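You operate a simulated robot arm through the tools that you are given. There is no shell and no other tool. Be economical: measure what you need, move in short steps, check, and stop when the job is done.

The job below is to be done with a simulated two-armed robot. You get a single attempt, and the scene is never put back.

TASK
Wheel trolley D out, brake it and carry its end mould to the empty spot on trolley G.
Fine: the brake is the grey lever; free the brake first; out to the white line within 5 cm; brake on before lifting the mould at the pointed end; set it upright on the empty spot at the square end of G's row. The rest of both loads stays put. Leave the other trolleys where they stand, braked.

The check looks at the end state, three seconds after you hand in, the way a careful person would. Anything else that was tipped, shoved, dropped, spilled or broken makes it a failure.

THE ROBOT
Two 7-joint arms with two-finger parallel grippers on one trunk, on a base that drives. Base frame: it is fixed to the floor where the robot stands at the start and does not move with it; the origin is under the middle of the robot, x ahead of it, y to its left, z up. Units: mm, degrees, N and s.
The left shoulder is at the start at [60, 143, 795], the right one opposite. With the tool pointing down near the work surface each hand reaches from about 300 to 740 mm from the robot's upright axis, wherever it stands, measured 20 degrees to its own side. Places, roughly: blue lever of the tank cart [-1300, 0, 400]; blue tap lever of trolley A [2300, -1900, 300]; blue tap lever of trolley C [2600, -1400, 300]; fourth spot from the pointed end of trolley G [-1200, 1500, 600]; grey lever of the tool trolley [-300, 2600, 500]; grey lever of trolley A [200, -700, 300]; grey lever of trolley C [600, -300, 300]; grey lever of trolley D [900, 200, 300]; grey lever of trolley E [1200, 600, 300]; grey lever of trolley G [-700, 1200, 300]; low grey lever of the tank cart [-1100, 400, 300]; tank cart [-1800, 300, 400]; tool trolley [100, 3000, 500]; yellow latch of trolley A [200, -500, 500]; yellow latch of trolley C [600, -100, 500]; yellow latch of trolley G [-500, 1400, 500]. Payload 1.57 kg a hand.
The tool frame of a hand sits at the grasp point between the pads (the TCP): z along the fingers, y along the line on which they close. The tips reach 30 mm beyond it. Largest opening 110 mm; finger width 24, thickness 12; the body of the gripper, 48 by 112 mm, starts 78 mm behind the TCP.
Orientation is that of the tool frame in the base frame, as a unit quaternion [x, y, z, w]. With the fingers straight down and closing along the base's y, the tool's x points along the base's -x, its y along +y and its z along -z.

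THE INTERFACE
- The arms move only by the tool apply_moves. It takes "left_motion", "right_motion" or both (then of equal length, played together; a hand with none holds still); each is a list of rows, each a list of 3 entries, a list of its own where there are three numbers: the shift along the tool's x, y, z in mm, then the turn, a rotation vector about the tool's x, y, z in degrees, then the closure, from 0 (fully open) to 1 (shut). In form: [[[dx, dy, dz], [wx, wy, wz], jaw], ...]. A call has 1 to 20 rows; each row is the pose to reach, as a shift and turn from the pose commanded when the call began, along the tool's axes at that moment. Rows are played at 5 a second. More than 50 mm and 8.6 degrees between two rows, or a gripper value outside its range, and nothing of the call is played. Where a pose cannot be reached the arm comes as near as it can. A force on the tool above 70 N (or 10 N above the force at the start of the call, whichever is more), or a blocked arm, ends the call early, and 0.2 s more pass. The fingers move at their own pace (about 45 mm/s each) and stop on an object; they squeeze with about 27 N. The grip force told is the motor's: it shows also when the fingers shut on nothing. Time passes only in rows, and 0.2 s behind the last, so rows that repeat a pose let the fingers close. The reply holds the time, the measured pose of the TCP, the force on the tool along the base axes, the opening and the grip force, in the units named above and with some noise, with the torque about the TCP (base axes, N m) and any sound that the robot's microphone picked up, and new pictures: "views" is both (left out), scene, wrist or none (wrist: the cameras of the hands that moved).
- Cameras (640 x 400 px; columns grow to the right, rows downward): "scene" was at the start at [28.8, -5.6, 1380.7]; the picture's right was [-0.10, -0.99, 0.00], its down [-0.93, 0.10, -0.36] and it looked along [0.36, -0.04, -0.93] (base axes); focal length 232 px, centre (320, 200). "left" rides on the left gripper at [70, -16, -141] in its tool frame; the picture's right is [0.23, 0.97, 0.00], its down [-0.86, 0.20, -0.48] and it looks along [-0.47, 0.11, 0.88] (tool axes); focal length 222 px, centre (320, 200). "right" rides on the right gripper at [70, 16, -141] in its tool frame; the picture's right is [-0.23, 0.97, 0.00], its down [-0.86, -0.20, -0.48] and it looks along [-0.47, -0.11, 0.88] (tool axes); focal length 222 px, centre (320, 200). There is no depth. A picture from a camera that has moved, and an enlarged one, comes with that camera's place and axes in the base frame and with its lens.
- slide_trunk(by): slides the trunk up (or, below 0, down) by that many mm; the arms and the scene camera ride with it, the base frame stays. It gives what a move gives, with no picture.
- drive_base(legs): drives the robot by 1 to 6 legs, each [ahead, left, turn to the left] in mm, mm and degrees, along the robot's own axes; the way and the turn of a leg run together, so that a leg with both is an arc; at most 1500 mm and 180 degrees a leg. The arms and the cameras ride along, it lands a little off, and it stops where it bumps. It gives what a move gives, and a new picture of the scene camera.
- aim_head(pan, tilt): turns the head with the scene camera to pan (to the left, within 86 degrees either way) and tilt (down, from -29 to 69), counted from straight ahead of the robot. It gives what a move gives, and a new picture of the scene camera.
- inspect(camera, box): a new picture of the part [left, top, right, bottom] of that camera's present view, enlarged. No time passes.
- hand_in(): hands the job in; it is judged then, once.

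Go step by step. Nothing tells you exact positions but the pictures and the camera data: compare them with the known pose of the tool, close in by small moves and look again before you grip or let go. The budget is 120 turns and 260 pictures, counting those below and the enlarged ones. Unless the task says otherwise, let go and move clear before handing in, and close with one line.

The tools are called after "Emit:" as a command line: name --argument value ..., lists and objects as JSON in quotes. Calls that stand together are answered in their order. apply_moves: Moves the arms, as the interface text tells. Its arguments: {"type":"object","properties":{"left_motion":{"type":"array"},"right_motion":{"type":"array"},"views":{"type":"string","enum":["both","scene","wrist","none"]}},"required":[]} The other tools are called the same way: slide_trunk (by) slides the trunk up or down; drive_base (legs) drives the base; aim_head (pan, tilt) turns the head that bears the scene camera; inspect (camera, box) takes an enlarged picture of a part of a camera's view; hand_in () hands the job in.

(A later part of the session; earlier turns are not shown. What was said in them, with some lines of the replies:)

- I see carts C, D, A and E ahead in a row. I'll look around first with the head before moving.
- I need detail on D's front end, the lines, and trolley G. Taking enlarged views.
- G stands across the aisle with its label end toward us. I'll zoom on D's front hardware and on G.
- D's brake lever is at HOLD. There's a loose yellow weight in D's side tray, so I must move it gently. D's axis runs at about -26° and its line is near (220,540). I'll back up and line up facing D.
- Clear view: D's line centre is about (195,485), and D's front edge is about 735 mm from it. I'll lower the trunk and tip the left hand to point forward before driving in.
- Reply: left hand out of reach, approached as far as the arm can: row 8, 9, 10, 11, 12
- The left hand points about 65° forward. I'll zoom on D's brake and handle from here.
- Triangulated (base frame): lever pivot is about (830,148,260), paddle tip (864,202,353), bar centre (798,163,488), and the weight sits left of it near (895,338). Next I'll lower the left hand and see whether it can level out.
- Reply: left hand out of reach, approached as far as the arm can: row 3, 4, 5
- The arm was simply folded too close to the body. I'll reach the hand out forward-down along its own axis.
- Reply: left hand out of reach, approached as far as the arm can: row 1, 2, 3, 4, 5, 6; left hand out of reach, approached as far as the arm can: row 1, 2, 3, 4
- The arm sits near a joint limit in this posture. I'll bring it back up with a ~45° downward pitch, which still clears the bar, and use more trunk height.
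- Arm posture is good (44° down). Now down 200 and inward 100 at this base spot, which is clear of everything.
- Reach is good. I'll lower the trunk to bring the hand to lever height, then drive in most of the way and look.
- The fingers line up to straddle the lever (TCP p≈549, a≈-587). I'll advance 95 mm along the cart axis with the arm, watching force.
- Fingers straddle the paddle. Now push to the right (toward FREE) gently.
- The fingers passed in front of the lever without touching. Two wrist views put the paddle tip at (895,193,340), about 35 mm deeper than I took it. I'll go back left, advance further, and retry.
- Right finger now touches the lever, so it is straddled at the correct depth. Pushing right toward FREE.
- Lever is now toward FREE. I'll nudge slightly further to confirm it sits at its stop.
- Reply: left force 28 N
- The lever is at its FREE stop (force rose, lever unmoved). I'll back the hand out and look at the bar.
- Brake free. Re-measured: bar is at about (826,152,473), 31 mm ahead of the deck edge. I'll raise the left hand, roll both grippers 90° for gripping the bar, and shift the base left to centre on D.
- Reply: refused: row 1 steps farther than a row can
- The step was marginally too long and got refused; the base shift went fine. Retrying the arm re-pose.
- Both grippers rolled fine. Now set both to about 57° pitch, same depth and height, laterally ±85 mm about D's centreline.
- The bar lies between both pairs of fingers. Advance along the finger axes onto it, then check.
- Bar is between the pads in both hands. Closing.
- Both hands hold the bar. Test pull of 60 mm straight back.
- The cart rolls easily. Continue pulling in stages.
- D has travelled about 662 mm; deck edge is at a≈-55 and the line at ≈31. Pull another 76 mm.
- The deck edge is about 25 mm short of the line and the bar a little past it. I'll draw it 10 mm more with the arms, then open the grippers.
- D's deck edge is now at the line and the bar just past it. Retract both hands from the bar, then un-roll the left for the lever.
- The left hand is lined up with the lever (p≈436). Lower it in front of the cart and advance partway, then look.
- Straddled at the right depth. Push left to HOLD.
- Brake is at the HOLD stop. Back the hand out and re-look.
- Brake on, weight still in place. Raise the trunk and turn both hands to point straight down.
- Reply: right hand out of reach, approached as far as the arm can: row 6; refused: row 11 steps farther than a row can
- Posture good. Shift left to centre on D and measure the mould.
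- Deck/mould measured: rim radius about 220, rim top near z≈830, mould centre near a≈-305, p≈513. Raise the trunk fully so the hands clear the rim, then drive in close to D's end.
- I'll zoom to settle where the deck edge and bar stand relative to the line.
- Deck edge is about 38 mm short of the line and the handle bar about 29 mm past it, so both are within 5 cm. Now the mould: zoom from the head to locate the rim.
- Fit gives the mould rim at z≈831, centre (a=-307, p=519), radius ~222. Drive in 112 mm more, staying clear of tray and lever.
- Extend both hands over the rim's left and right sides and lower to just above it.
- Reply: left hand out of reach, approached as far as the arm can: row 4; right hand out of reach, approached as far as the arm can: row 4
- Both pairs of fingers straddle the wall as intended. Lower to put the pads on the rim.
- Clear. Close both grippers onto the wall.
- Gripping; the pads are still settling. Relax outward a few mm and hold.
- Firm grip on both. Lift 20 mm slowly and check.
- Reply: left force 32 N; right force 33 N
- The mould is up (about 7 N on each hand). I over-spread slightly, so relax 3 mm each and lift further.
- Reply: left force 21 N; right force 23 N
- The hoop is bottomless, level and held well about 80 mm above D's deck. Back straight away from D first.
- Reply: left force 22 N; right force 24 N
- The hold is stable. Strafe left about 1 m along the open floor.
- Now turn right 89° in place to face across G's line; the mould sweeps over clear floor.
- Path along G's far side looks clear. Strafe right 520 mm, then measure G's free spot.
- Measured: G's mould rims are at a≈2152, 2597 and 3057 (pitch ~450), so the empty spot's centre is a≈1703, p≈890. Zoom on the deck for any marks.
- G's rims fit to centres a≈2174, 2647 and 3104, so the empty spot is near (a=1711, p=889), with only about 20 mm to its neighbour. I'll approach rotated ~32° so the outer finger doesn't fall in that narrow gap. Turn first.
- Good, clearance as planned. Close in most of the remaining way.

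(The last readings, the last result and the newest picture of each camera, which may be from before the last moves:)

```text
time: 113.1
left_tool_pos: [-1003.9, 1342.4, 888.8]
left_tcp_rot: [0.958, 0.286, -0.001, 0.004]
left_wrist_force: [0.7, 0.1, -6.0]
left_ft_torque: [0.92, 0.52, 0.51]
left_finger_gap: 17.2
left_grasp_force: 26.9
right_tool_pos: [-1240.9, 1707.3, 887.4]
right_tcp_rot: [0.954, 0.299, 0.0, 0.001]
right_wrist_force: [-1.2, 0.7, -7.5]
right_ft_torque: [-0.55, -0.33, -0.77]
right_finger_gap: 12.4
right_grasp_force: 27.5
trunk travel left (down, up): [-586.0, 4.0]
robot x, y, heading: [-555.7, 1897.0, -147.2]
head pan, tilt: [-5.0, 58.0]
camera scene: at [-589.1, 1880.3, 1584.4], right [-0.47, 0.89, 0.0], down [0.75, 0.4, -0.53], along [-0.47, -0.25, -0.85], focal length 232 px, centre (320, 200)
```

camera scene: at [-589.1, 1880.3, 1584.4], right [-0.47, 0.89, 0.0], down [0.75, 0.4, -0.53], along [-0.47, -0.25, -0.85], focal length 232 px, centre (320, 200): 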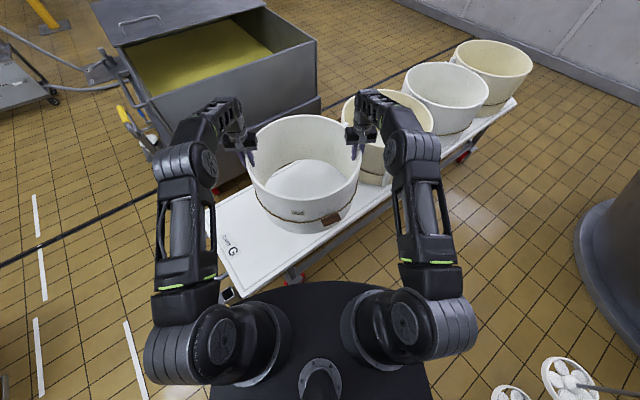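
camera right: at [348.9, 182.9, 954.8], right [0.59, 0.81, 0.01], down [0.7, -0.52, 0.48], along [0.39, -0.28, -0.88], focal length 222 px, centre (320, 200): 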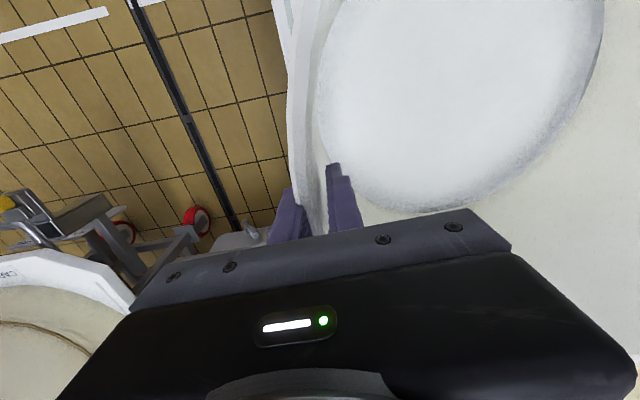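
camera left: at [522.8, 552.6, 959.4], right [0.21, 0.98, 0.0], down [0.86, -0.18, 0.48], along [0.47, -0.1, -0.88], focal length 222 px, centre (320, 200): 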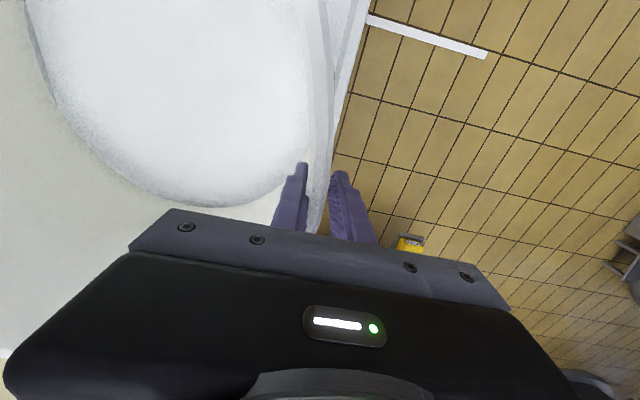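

Mould centre now at (1666, 900). Check the gap to the neighbour with the wrist cameras.

Emit:
inspect --camera "right" --box '[0, 0, 640, 400]'

Emit:
inspect --camera "scene" --box '[190, 60, 450, 300]'

```text
1.00 times, centred on (320, 200) of right
camera zoom: at [-1174.8, 1734.0, 1027.5], right [0.37, -0.93, 0.0], down [-0.82, -0.32, 0.48], along [-0.45, -0.18, -0.88], focal length 222 px, centre (320, 200)
```

zoom: 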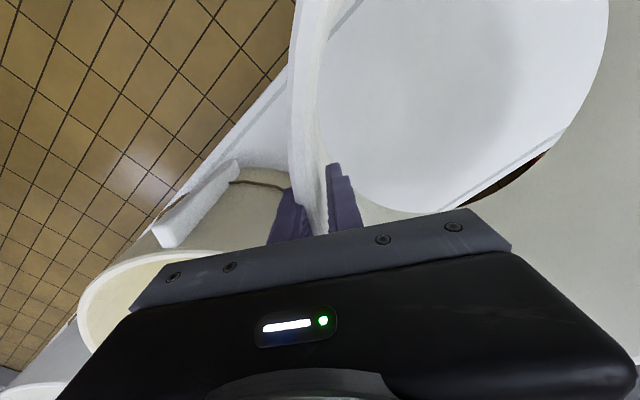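

```text
1.67 times, centred on (320, 180) of scene
camera zoom: at [-589.1, 1880.3, 1584.4], right [-0.47, 0.89, 0.0], down [0.75, 0.4, -0.53], along [-0.47, -0.25, -0.85], focal length 386 px, centre (320, 233)
```

zoom: 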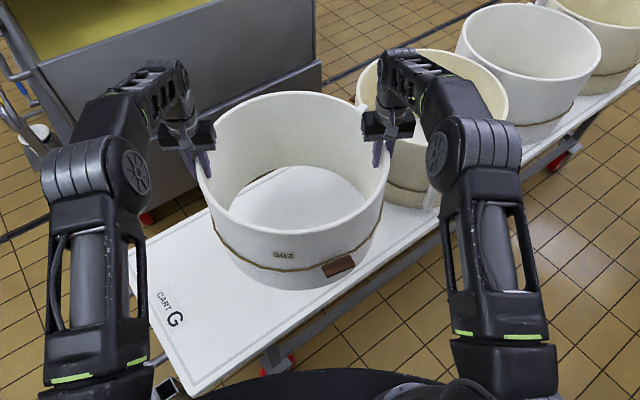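

Neighbour confirmed at about (2180, 886). Make the final 47 mm shift with the base.

Emit:
drive_base --legs '[[36, -32, 0]]'

Emit:
inspect --camera "scene" --box '[190, 60, 450, 300]'

Emit:
inspect --camera "right" --box '[0, 0, 640, 400]'

```text
time: 114.1
left_tool_pos: [-1054.0, 1348.4, 889.3]
left_tcp_rot: [0.958, 0.285, 0.0, 0.005]
left_wrist_force: [0.4, 0.0, -6.7]
left_ft_torque: [0.81, 0.54, 0.5]
left_finger_gap: 17.3
left_grasp_force: 26.5
right_tool_pos: [-1290.1, 1715.6, 885.6]
right_tcp_rot: [0.955, 0.298, 0.0, 0.001]
right_wrist_force: [-1.0, 0.9, -8.2]
right_ft_torque: [-0.54, -0.46, -0.57]
right_finger_gap: 12.4
right_grasp_force: 27.2
trunk travel left (down, up): [-586.0, 4.0]
robot x, y, heading: [-605.0, 1904.6, -147.6]
head pan, tilt: [-5.0, 58.0]
camera scene: at [-639.4, 1887.8, 1584.3], right [-0.47, 0.89, 0.0], down [0.75, 0.39, -0.53], along [-0.47, -0.25, -0.85], focal length 232 px, centre (320, 200)
```

scene: 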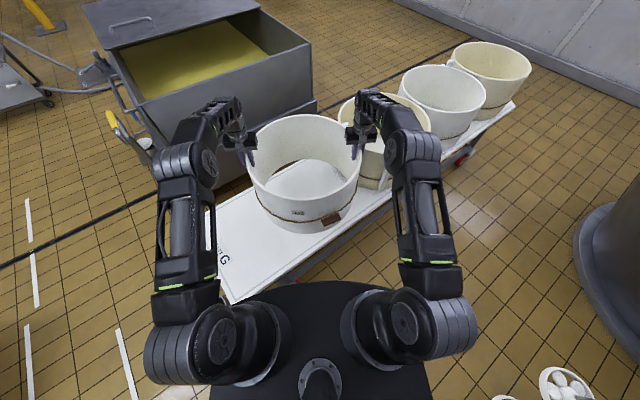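

```text
1.67 times, centred on (320, 180) of scene
camera zoom: at [-639.4, 1887.8, 1584.3], right [-0.47, 0.89, 0.0], down [0.75, 0.39, -0.53], along [-0.47, -0.25, -0.85], focal length 386 px, centre (320, 233)
```

zoom: 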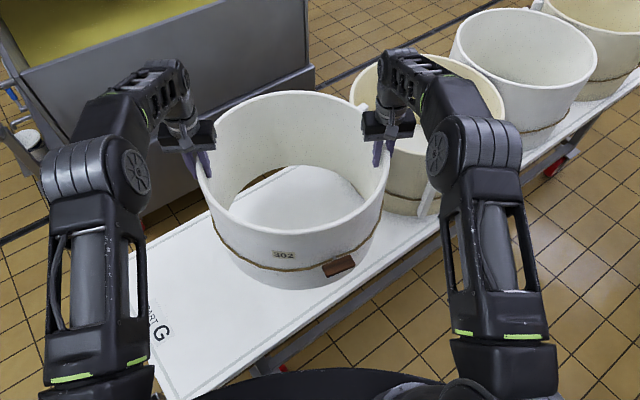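

```text
1.00 times, centred on (320, 200) of right
camera zoom: at [-1224.4, 1741.9, 1026.7], right [0.37, -0.93, 0.0], down [-0.82, -0.32, 0.48], along [-0.44, -0.18, -0.88], focal length 222 px, centre (320, 200)
```

zoom: 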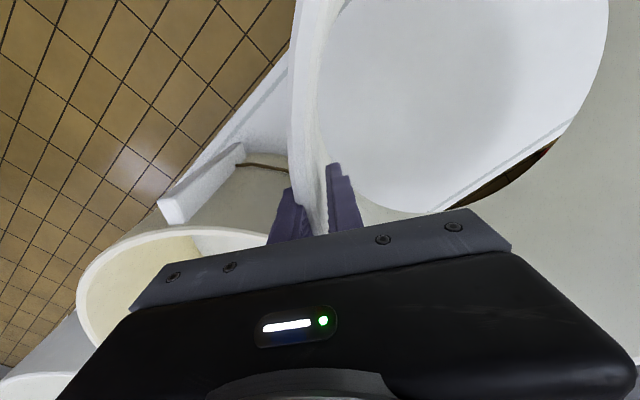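

Mould centre is at (1714, 884), right on the spot. Lower it slowly toward the deck.

Emit:
apply_moves --left_motion '[[[0, 0, 14], [0, 0, 0], 1], [[0, 0, 28], [0, 0, 0], 1], [[0, 0, 42], [0, 0, 0], 1], [[0, 0, 56], [0, 0, 0], 1], [[0, 0, 70], [0, 0, 0], 1], [[0, 0, 80], [0, 0, 0], 1]]' --right_motion '[[[0, 0, 14], [0, 0, 0], 1], [[0, 0, 28], [0, 0, 0], 1], [[0, 0, 42], [0, 0, 0], 1], [[0, 0, 56], [0, 0, 0], 1], [[0, 0, 69], [0, 0, 0], 1], [[0, 0, 78], [0, 0, 0], 1]]' --views "both"

```text
time: 115.5
left_tool_pos: [-1054.7, 1347.9, 808.5]
left_tcp_rot: [0.958, 0.286, -0.002, 0.004]
left_wrist_force: [-0.5, 0.8, -2.0]
left_ft_torque: [1.42, 0.4, 0.42]
left_finger_gap: 17.2
left_grasp_force: 26.8
right_tool_pos: [-1289.4, 1715.6, 808.8]
right_tcp_rot: [0.955, 0.298, 0.0, 0.0]
right_wrist_force: [-0.9, -1.4, -11.8]
right_ft_torque: [0.15, 0.59, -0.63]
right_finger_gap: 12.5
right_grasp_force: 26.5
trunk travel left (down, up): [-586.0, 4.0]
robot x, y, heading: [-604.6, 1906.6, -147.3]
head pan, tilt: [-5.0, 58.0]
camera scene: at [-637.6, 1887.6, 1584.4], right [-0.47, 0.89, 0.0], down [0.75, 0.4, -0.53], along [-0.47, -0.25, -0.85], focal length 232 px, centre (320, 200)
camera right: at [-1223.4, 1741.6, 949.0], right [0.37, -0.93, 0.0], down [-0.82, -0.32, 0.48], along [-0.45, -0.18, -0.88], focal length 222 px, centre (320, 200)
camera left: at [-1005.1, 1402.5, 951.8], right [0.72, -0.69, 0.0], down [-0.61, -0.63, 0.48], along [-0.33, -0.35, -0.87], focal length 222 px, centre (320, 200)
```

scene: 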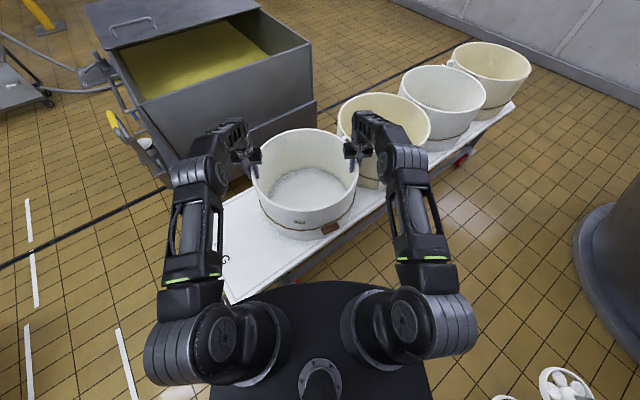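
right: 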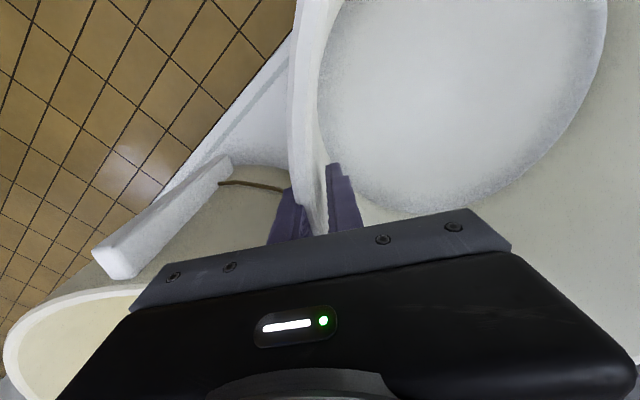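
left: 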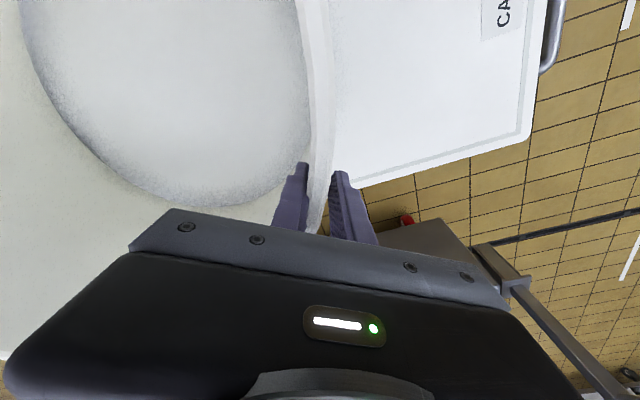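

About 11 mm left. Ease down in small steps until it touches.

Emit:
apply_moves --left_motion '[[[0, 0, 3], [0, 0, 0], 1], [[0, 0, 6], [0, 0, 0], 1], [[0, 0, 9], [0, 0, 0], 1], [[0, 0, 11], [0, 0, 0], 1], [[0, 0, 12], [0, 0, 0], 1]]' --right_motion '[[[0, 0, 3], [0, 0, 0], 1], [[0, 0, 6], [0, 0, 0], 1], [[0, 0, 9], [0, 0, 0], 1], [[0, 0, 11], [0, 0, 0], 1], [[0, 0, 13], [0, 0, 0], 1]]' --views "none"

```text
time: 116.7
left_tool_pos: [-1052.5, 1349.7, 798.9]
left_tcp_rot: [0.959, 0.284, -0.002, 0.004]
left_wrist_force: [-1.6, 4.1, 1.5]
left_ft_torque: [0.47, 1.35, 0.54]
left_finger_gap: 17.3
left_grasp_force: 27.4
right_tool_pos: [-1289.8, 1716.3, 797.3]
right_tcp_rot: [0.955, 0.297, -0.001, 0.002]
right_wrist_force: [2.4, -1.3, -8.1]
right_ft_torque: [0.4, 0.53, -0.64]
right_finger_gap: 12.3
right_grasp_force: 26.9
trunk travel left (down, up): [-586.0, 4.0]
robot x, y, heading: [-601.6, 1901.9, -147.0]
head pan, tilt: [-5.0, 58.0]
```

Emit:
apply_moves --left_motion '[[[0, 0, 1], [0, 0, 0], 1], [[0, 0, 1.5], [0, 0, 0], 1], [[0, 0, 2], [0, 0, 0], 1]]' --right_motion '[[[0, 0, 1.5], [0, 0, 0], 1], [[0, 0, 3], [0, 0, 0], 1], [[0, 0, 4], [0, 0, 0], 1]]' --views "scene"

Emit:
inspect --camera "scene" --box '[190, 80, 450, 300]'

```text
time: 117.5
left_tool_pos: [-1052.8, 1350.2, 797.3]
left_tcp_rot: [0.959, 0.285, -0.003, 0.004]
left_wrist_force: [-7.8, 3.8, 4.1]
left_ft_torque: [1.07, 0.55, 0.51]
left_finger_gap: 17.1
left_grasp_force: 26.4
right_tool_pos: [-1288.6, 1715.8, 795.5]
right_tcp_rot: [0.955, 0.298, -0.004, 0.001]
right_wrist_force: [0.4, -1.3, 16.7]
right_ft_torque: [0.67, -0.34, -0.66]
right_finger_gap: 12.6
right_grasp_force: 26.5
trunk travel left (down, up): [-586.0, 4.0]
robot x, y, heading: [-602.1, 1908.2, -147.4]
head pan, tilt: [-5.0, 58.0]
camera scene: at [-634.6, 1889.4, 1584.9], right [-0.47, 0.89, 0.0], down [0.75, 0.39, -0.53], along [-0.47, -0.25, -0.85], focal length 232 px, centre (320, 200)
```

scene: 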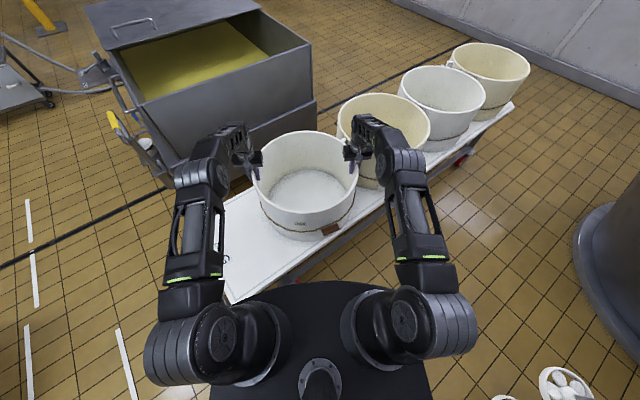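

```text
1.82 times, centred on (320, 190) of scene
camera zoom: at [-634.6, 1889.4, 1584.9], right [-0.47, 0.89, 0.0], down [0.75, 0.39, -0.53], along [-0.47, -0.25, -0.85], focal length 421 px, centre (320, 218)
```

zoom: 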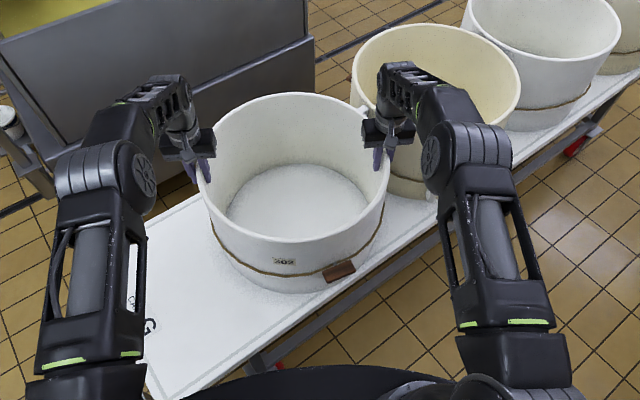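

The mould rests on the deck. Open both grippers partway and check nothing shifts.

Emit:
apply_moves --left_motion '[[[0, 0, -1], [0, 0, 0], 0.85], [[0, 0, -1], [0, 0, 0], 0.75], [[0, 0, -1], [0, 0, 0], 0.65], [[0, 0, -1], [0, 0, 0], 0.6], [[0, 0, -1], [0, 0, 0], 0.6]]' --right_motion '[[[0, 0, -2], [0, 0, 0], 0.88], [[0, 0, -2], [0, 0, 0], 0.78], [[0, 0, -2], [0, 0, 0], 0.68], [[0, 0, -2], [0, 0, 0], 0.62], [[0, 0, -2], [0, 0, 0], 0.62]]' --views "wrist"

```text
time: 118.7
left_tool_pos: [-1051.7, 1350.2, 797.0]
left_tcp_rot: [0.959, 0.285, -0.002, 0.004]
left_wrist_force: [-0.3, -1.1, -1.0]
left_ft_torque: [0.01, 0.0, 0.03]
left_finger_gap: 43.9
left_grasp_force: 0.0
right_tool_pos: [-1287.7, 1715.9, 793.1]
right_tcp_rot: [0.955, 0.297, -0.001, 0.001]
right_wrist_force: [-0.3, -0.4, 0.2]
right_ft_torque: [0.05, 0.02, 0.02]
right_finger_gap: 41.9
right_grasp_force: 0.1
trunk travel left (down, up): [-586.0, 4.0]
robot x, y, heading: [-604.1, 1906.5, -147.1]
head pan, tilt: [-5.0, 58.0]
camera right: at [-1222.3, 1742.4, 935.2], right [0.37, -0.93, 0.0], down [-0.82, -0.32, 0.48], along [-0.45, -0.18, -0.88], focal length 222 px, centre (320, 200)
camera left: at [-1003.2, 1403.6, 938.8], right [0.72, -0.69, 0.01], down [-0.61, -0.63, 0.49], along [-0.33, -0.35, -0.87], focal length 222 px, centre (320, 200)
```

right: 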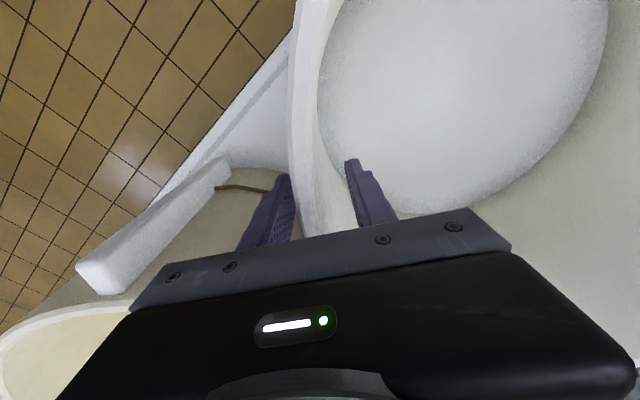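
left: 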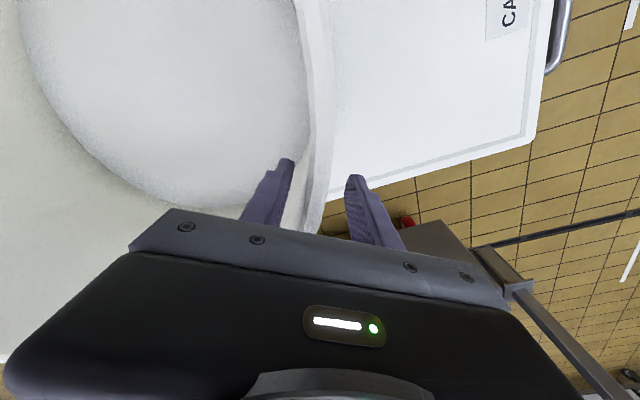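

Released cleanly with fingers clear of the wall. Raise both hands straight up.

Emit:
apply_moves --left_motion '[[[0, 0, -20], [0, 0, 0], 0.6], [[0, 0, -45], [0, 0, 0], 0.6], [[0, 0, -80], [0, 0, 0], 0.6], [[0, 0, -115], [0, 0, 0], 0.6], [[0, 0, -140], [0, 0, 0], 0.6]]' --right_motion '[[[0, 0, -20], [0, 0, 0], 0.62], [[0, 0, -45], [0, 0, 0], 0.62], [[0, 0, -80], [0, 0, 0], 0.62], [[0, 0, -115], [0, 0, 0], 0.62], [[0, 0, -140], [0, 0, 0], 0.62]]' --views "scene"

```text
time: 119.9
left_tool_pos: [-1050.3, 1352.0, 938.3]
left_tcp_rot: [0.959, 0.284, -0.002, 0.004]
left_wrist_force: [-0.8, -0.2, -1.0]
left_ft_torque: [0.04, 0.02, 0.0]
left_finger_gap: 44.1
left_grasp_force: 0.0
right_tool_pos: [-1287.0, 1716.0, 935.4]
right_tcp_rot: [0.954, 0.298, -0.002, 0.001]
right_wrist_force: [0.7, -0.5, 0.0]
right_ft_torque: [0.01, -0.01, -0.01]
right_finger_gap: 41.7
right_grasp_force: 0.0
trunk travel left (down, up): [-586.0, 4.0]
robot x, y, heading: [-603.3, 1903.9, -147.2]
head pan, tilt: [-5.0, 58.0]
camera scene: at [-635.5, 1889.0, 1584.4], right [-0.47, 0.89, 0.0], down [0.75, 0.39, -0.53], along [-0.47, -0.25, -0.85], focal length 232 px, centre (320, 200)
```

scene: 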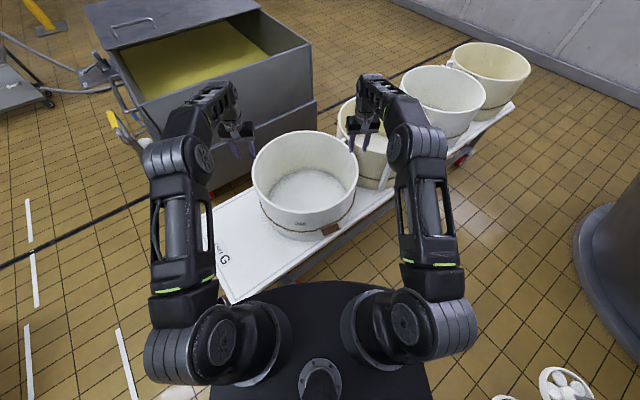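

Hands are clear. Back the robot off and take a verifying look at G and D.

Emit:
drive_base --legs '[[-400, 0, 0]]'

Emit:
aim_head --pan 0 --tilt 35

Emit:
inspect --camera "scene" --box '[200, 100, 480, 290]'

Emit:
aim_head --pan 80 --tilt 35

```text
time: 122.3
left_tool_pos: [-713.9, 1566.3, 938.8]
left_tcp_rot: [0.958, 0.286, -0.003, 0.004]
left_wrist_force: [0.2, 0.4, -0.3]
left_ft_torque: [-0.02, 0.0, -0.02]
left_finger_gap: 44.1
left_grasp_force: 0.1
right_tool_pos: [-951.9, 1929.3, 935.2]
right_tcp_rot: [0.954, 0.298, -0.001, 0.002]
right_wrist_force: [0.0, -0.1, 0.7]
right_ft_torque: [0.0, 0.03, 0.0]
right_finger_gap: 41.7
right_grasp_force: 0.1
trunk travel left (down, up): [-586.0, 4.0]
robot x, y, heading: [-270.0, 2120.9, -146.9]
head pan, tilt: [-5.0, 58.0]
camera scene: at [-300.4, 2105.1, 1584.5], right [-0.47, 0.88, 0.0], down [0.75, 0.4, -0.53], along [-0.47, -0.25, -0.85], focal length 232 px, centre (320, 200)
```

scene: 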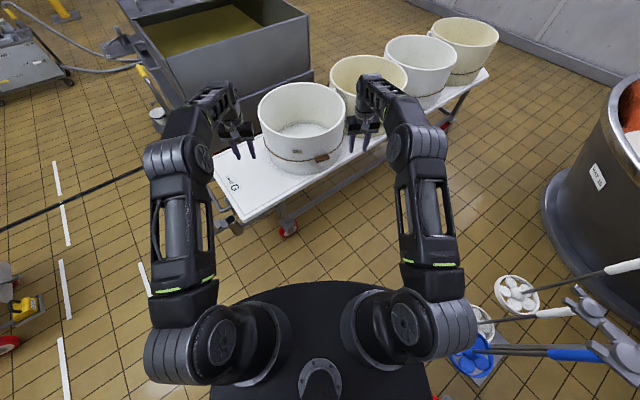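

```text
time: 123.2
left_tool_pos: [-714.9, 1565.3, 937.7]
left_tcp_rot: [0.958, 0.286, -0.003, 0.005]
left_wrist_force: [0.2, 0.3, 0.1]
left_ft_torque: [-0.01, 0.01, 0.02]
left_finger_gap: 44.0
left_grasp_force: 0.1
right_tool_pos: [-953.7, 1929.5, 933.5]
right_tcp_rot: [0.954, 0.299, -0.001, 0.002]
right_wrist_force: [0.1, -0.7, -0.4]
right_ft_torque: [0.03, 0.0, -0.03]
right_finger_gap: 41.6
right_grasp_force: 0.1
trunk travel left (down, up): [-586.0, 4.0]
robot x, y, heading: [-271.8, 2121.6, -147.1]
head pan, tilt: [0.0, 35.0]
camera scene: at [-314.2, 2089.0, 1616.3], right [-0.54, 0.84, 0.0], down [0.48, 0.31, -0.82], along [-0.69, -0.44, -0.57], focal length 232 px, centre (320, 200)
```

scene: 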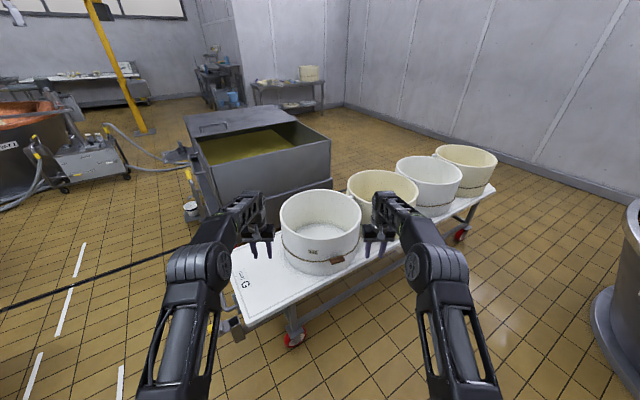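

```text
2.11 times, centred on (340, 195) of scene
camera zoom: at [-314.2, 2089.0, 1616.3], right [-0.54, 0.84, 0.0], down [0.48, 0.31, -0.82], along [-0.69, -0.44, -0.57], focal length 488 px, centre (278, 210)
```

zoom: 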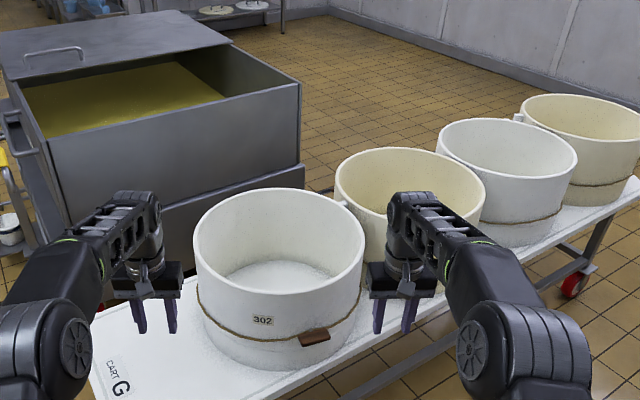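

```text
time: 124.8
left_tool_pos: [-715.2, 1566.0, 936.3]
left_tcp_rot: [0.958, 0.286, -0.001, 0.004]
left_wrist_force: [0.4, -1.0, 0.2]
left_ft_torque: [0.04, -0.04, 0.0]
left_finger_gap: 44.0
left_grasp_force: 0.1
right_tool_pos: [-953.6, 1928.9, 933.7]
right_tcp_rot: [0.954, 0.299, -0.001, 0.002]
right_wrist_force: [-0.4, -0.1, 0.3]
right_ft_torque: [0.03, 0.01, 0.0]
right_finger_gap: 41.8
right_grasp_force: 0.0
trunk travel left (down, up): [-586.0, 4.0]
robot x, y, heading: [-265.0, 2120.5, -147.2]
head pan, tilt: [80.0, 35.0]
camera scene: at [-206.1, 2055.6, 1616.4], right [-0.92, -0.39, 0.0], down [-0.22, 0.53, -0.82], along [0.32, -0.75, -0.57], focal length 232 px, centre (320, 200)
```

scene: 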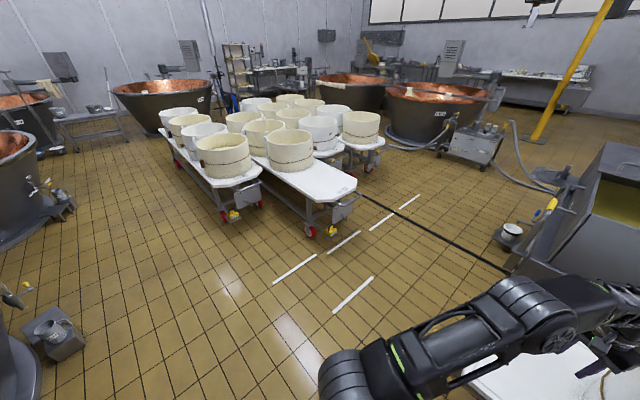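

Emit:
inspect --camera "scene" --box '[240, 140, 400, 280]'

```text
2.86 times, centred on (320, 210) of scene
camera zoom: at [-206.1, 2055.6, 1616.4], right [-0.92, -0.39, 0.0], down [-0.22, 0.53, -0.82], along [0.32, -0.75, -0.57], focal length 662 px, centre (320, 171)
```

zoom: 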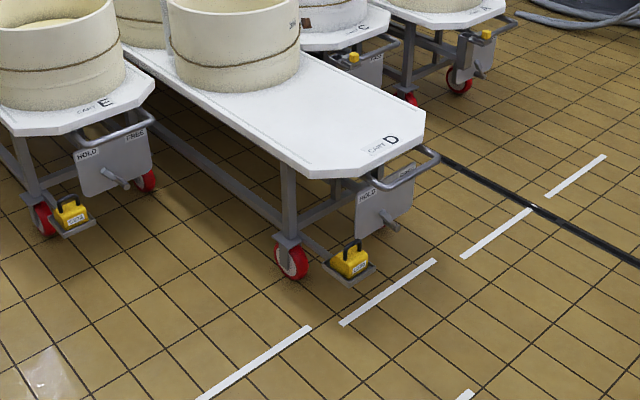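

Emit:
inspect --camera "scene" --box '[300, 165, 370, 220]'

```text
7.27 times, centred on (335, 192) of scene
camera zoom: at [-206.1, 2055.6, 1616.4], right [-0.92, -0.39, 0.0], down [-0.22, 0.53, -0.82], along [0.32, -0.75, -0.57], focal length 1684 px, centre (211, 254)
```

zoom: 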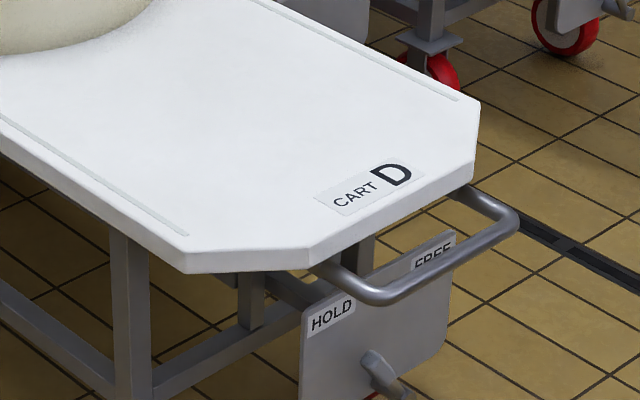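

Mould 302 stands upright on G's empty spot, and D is at its line with its brake at HOLD. The other loads and trolleys look undisturbed, and the hands are clear. Handing in.

Emit:
hand_in

```text
The job is handed in.
```

Trolley D is out at the white line and braked. Its end mould stands upright on the empty spot on G. The deck edge is about 38 mm short of the line and the handle bar about 29 mm past it, so both are inside 5 cm.
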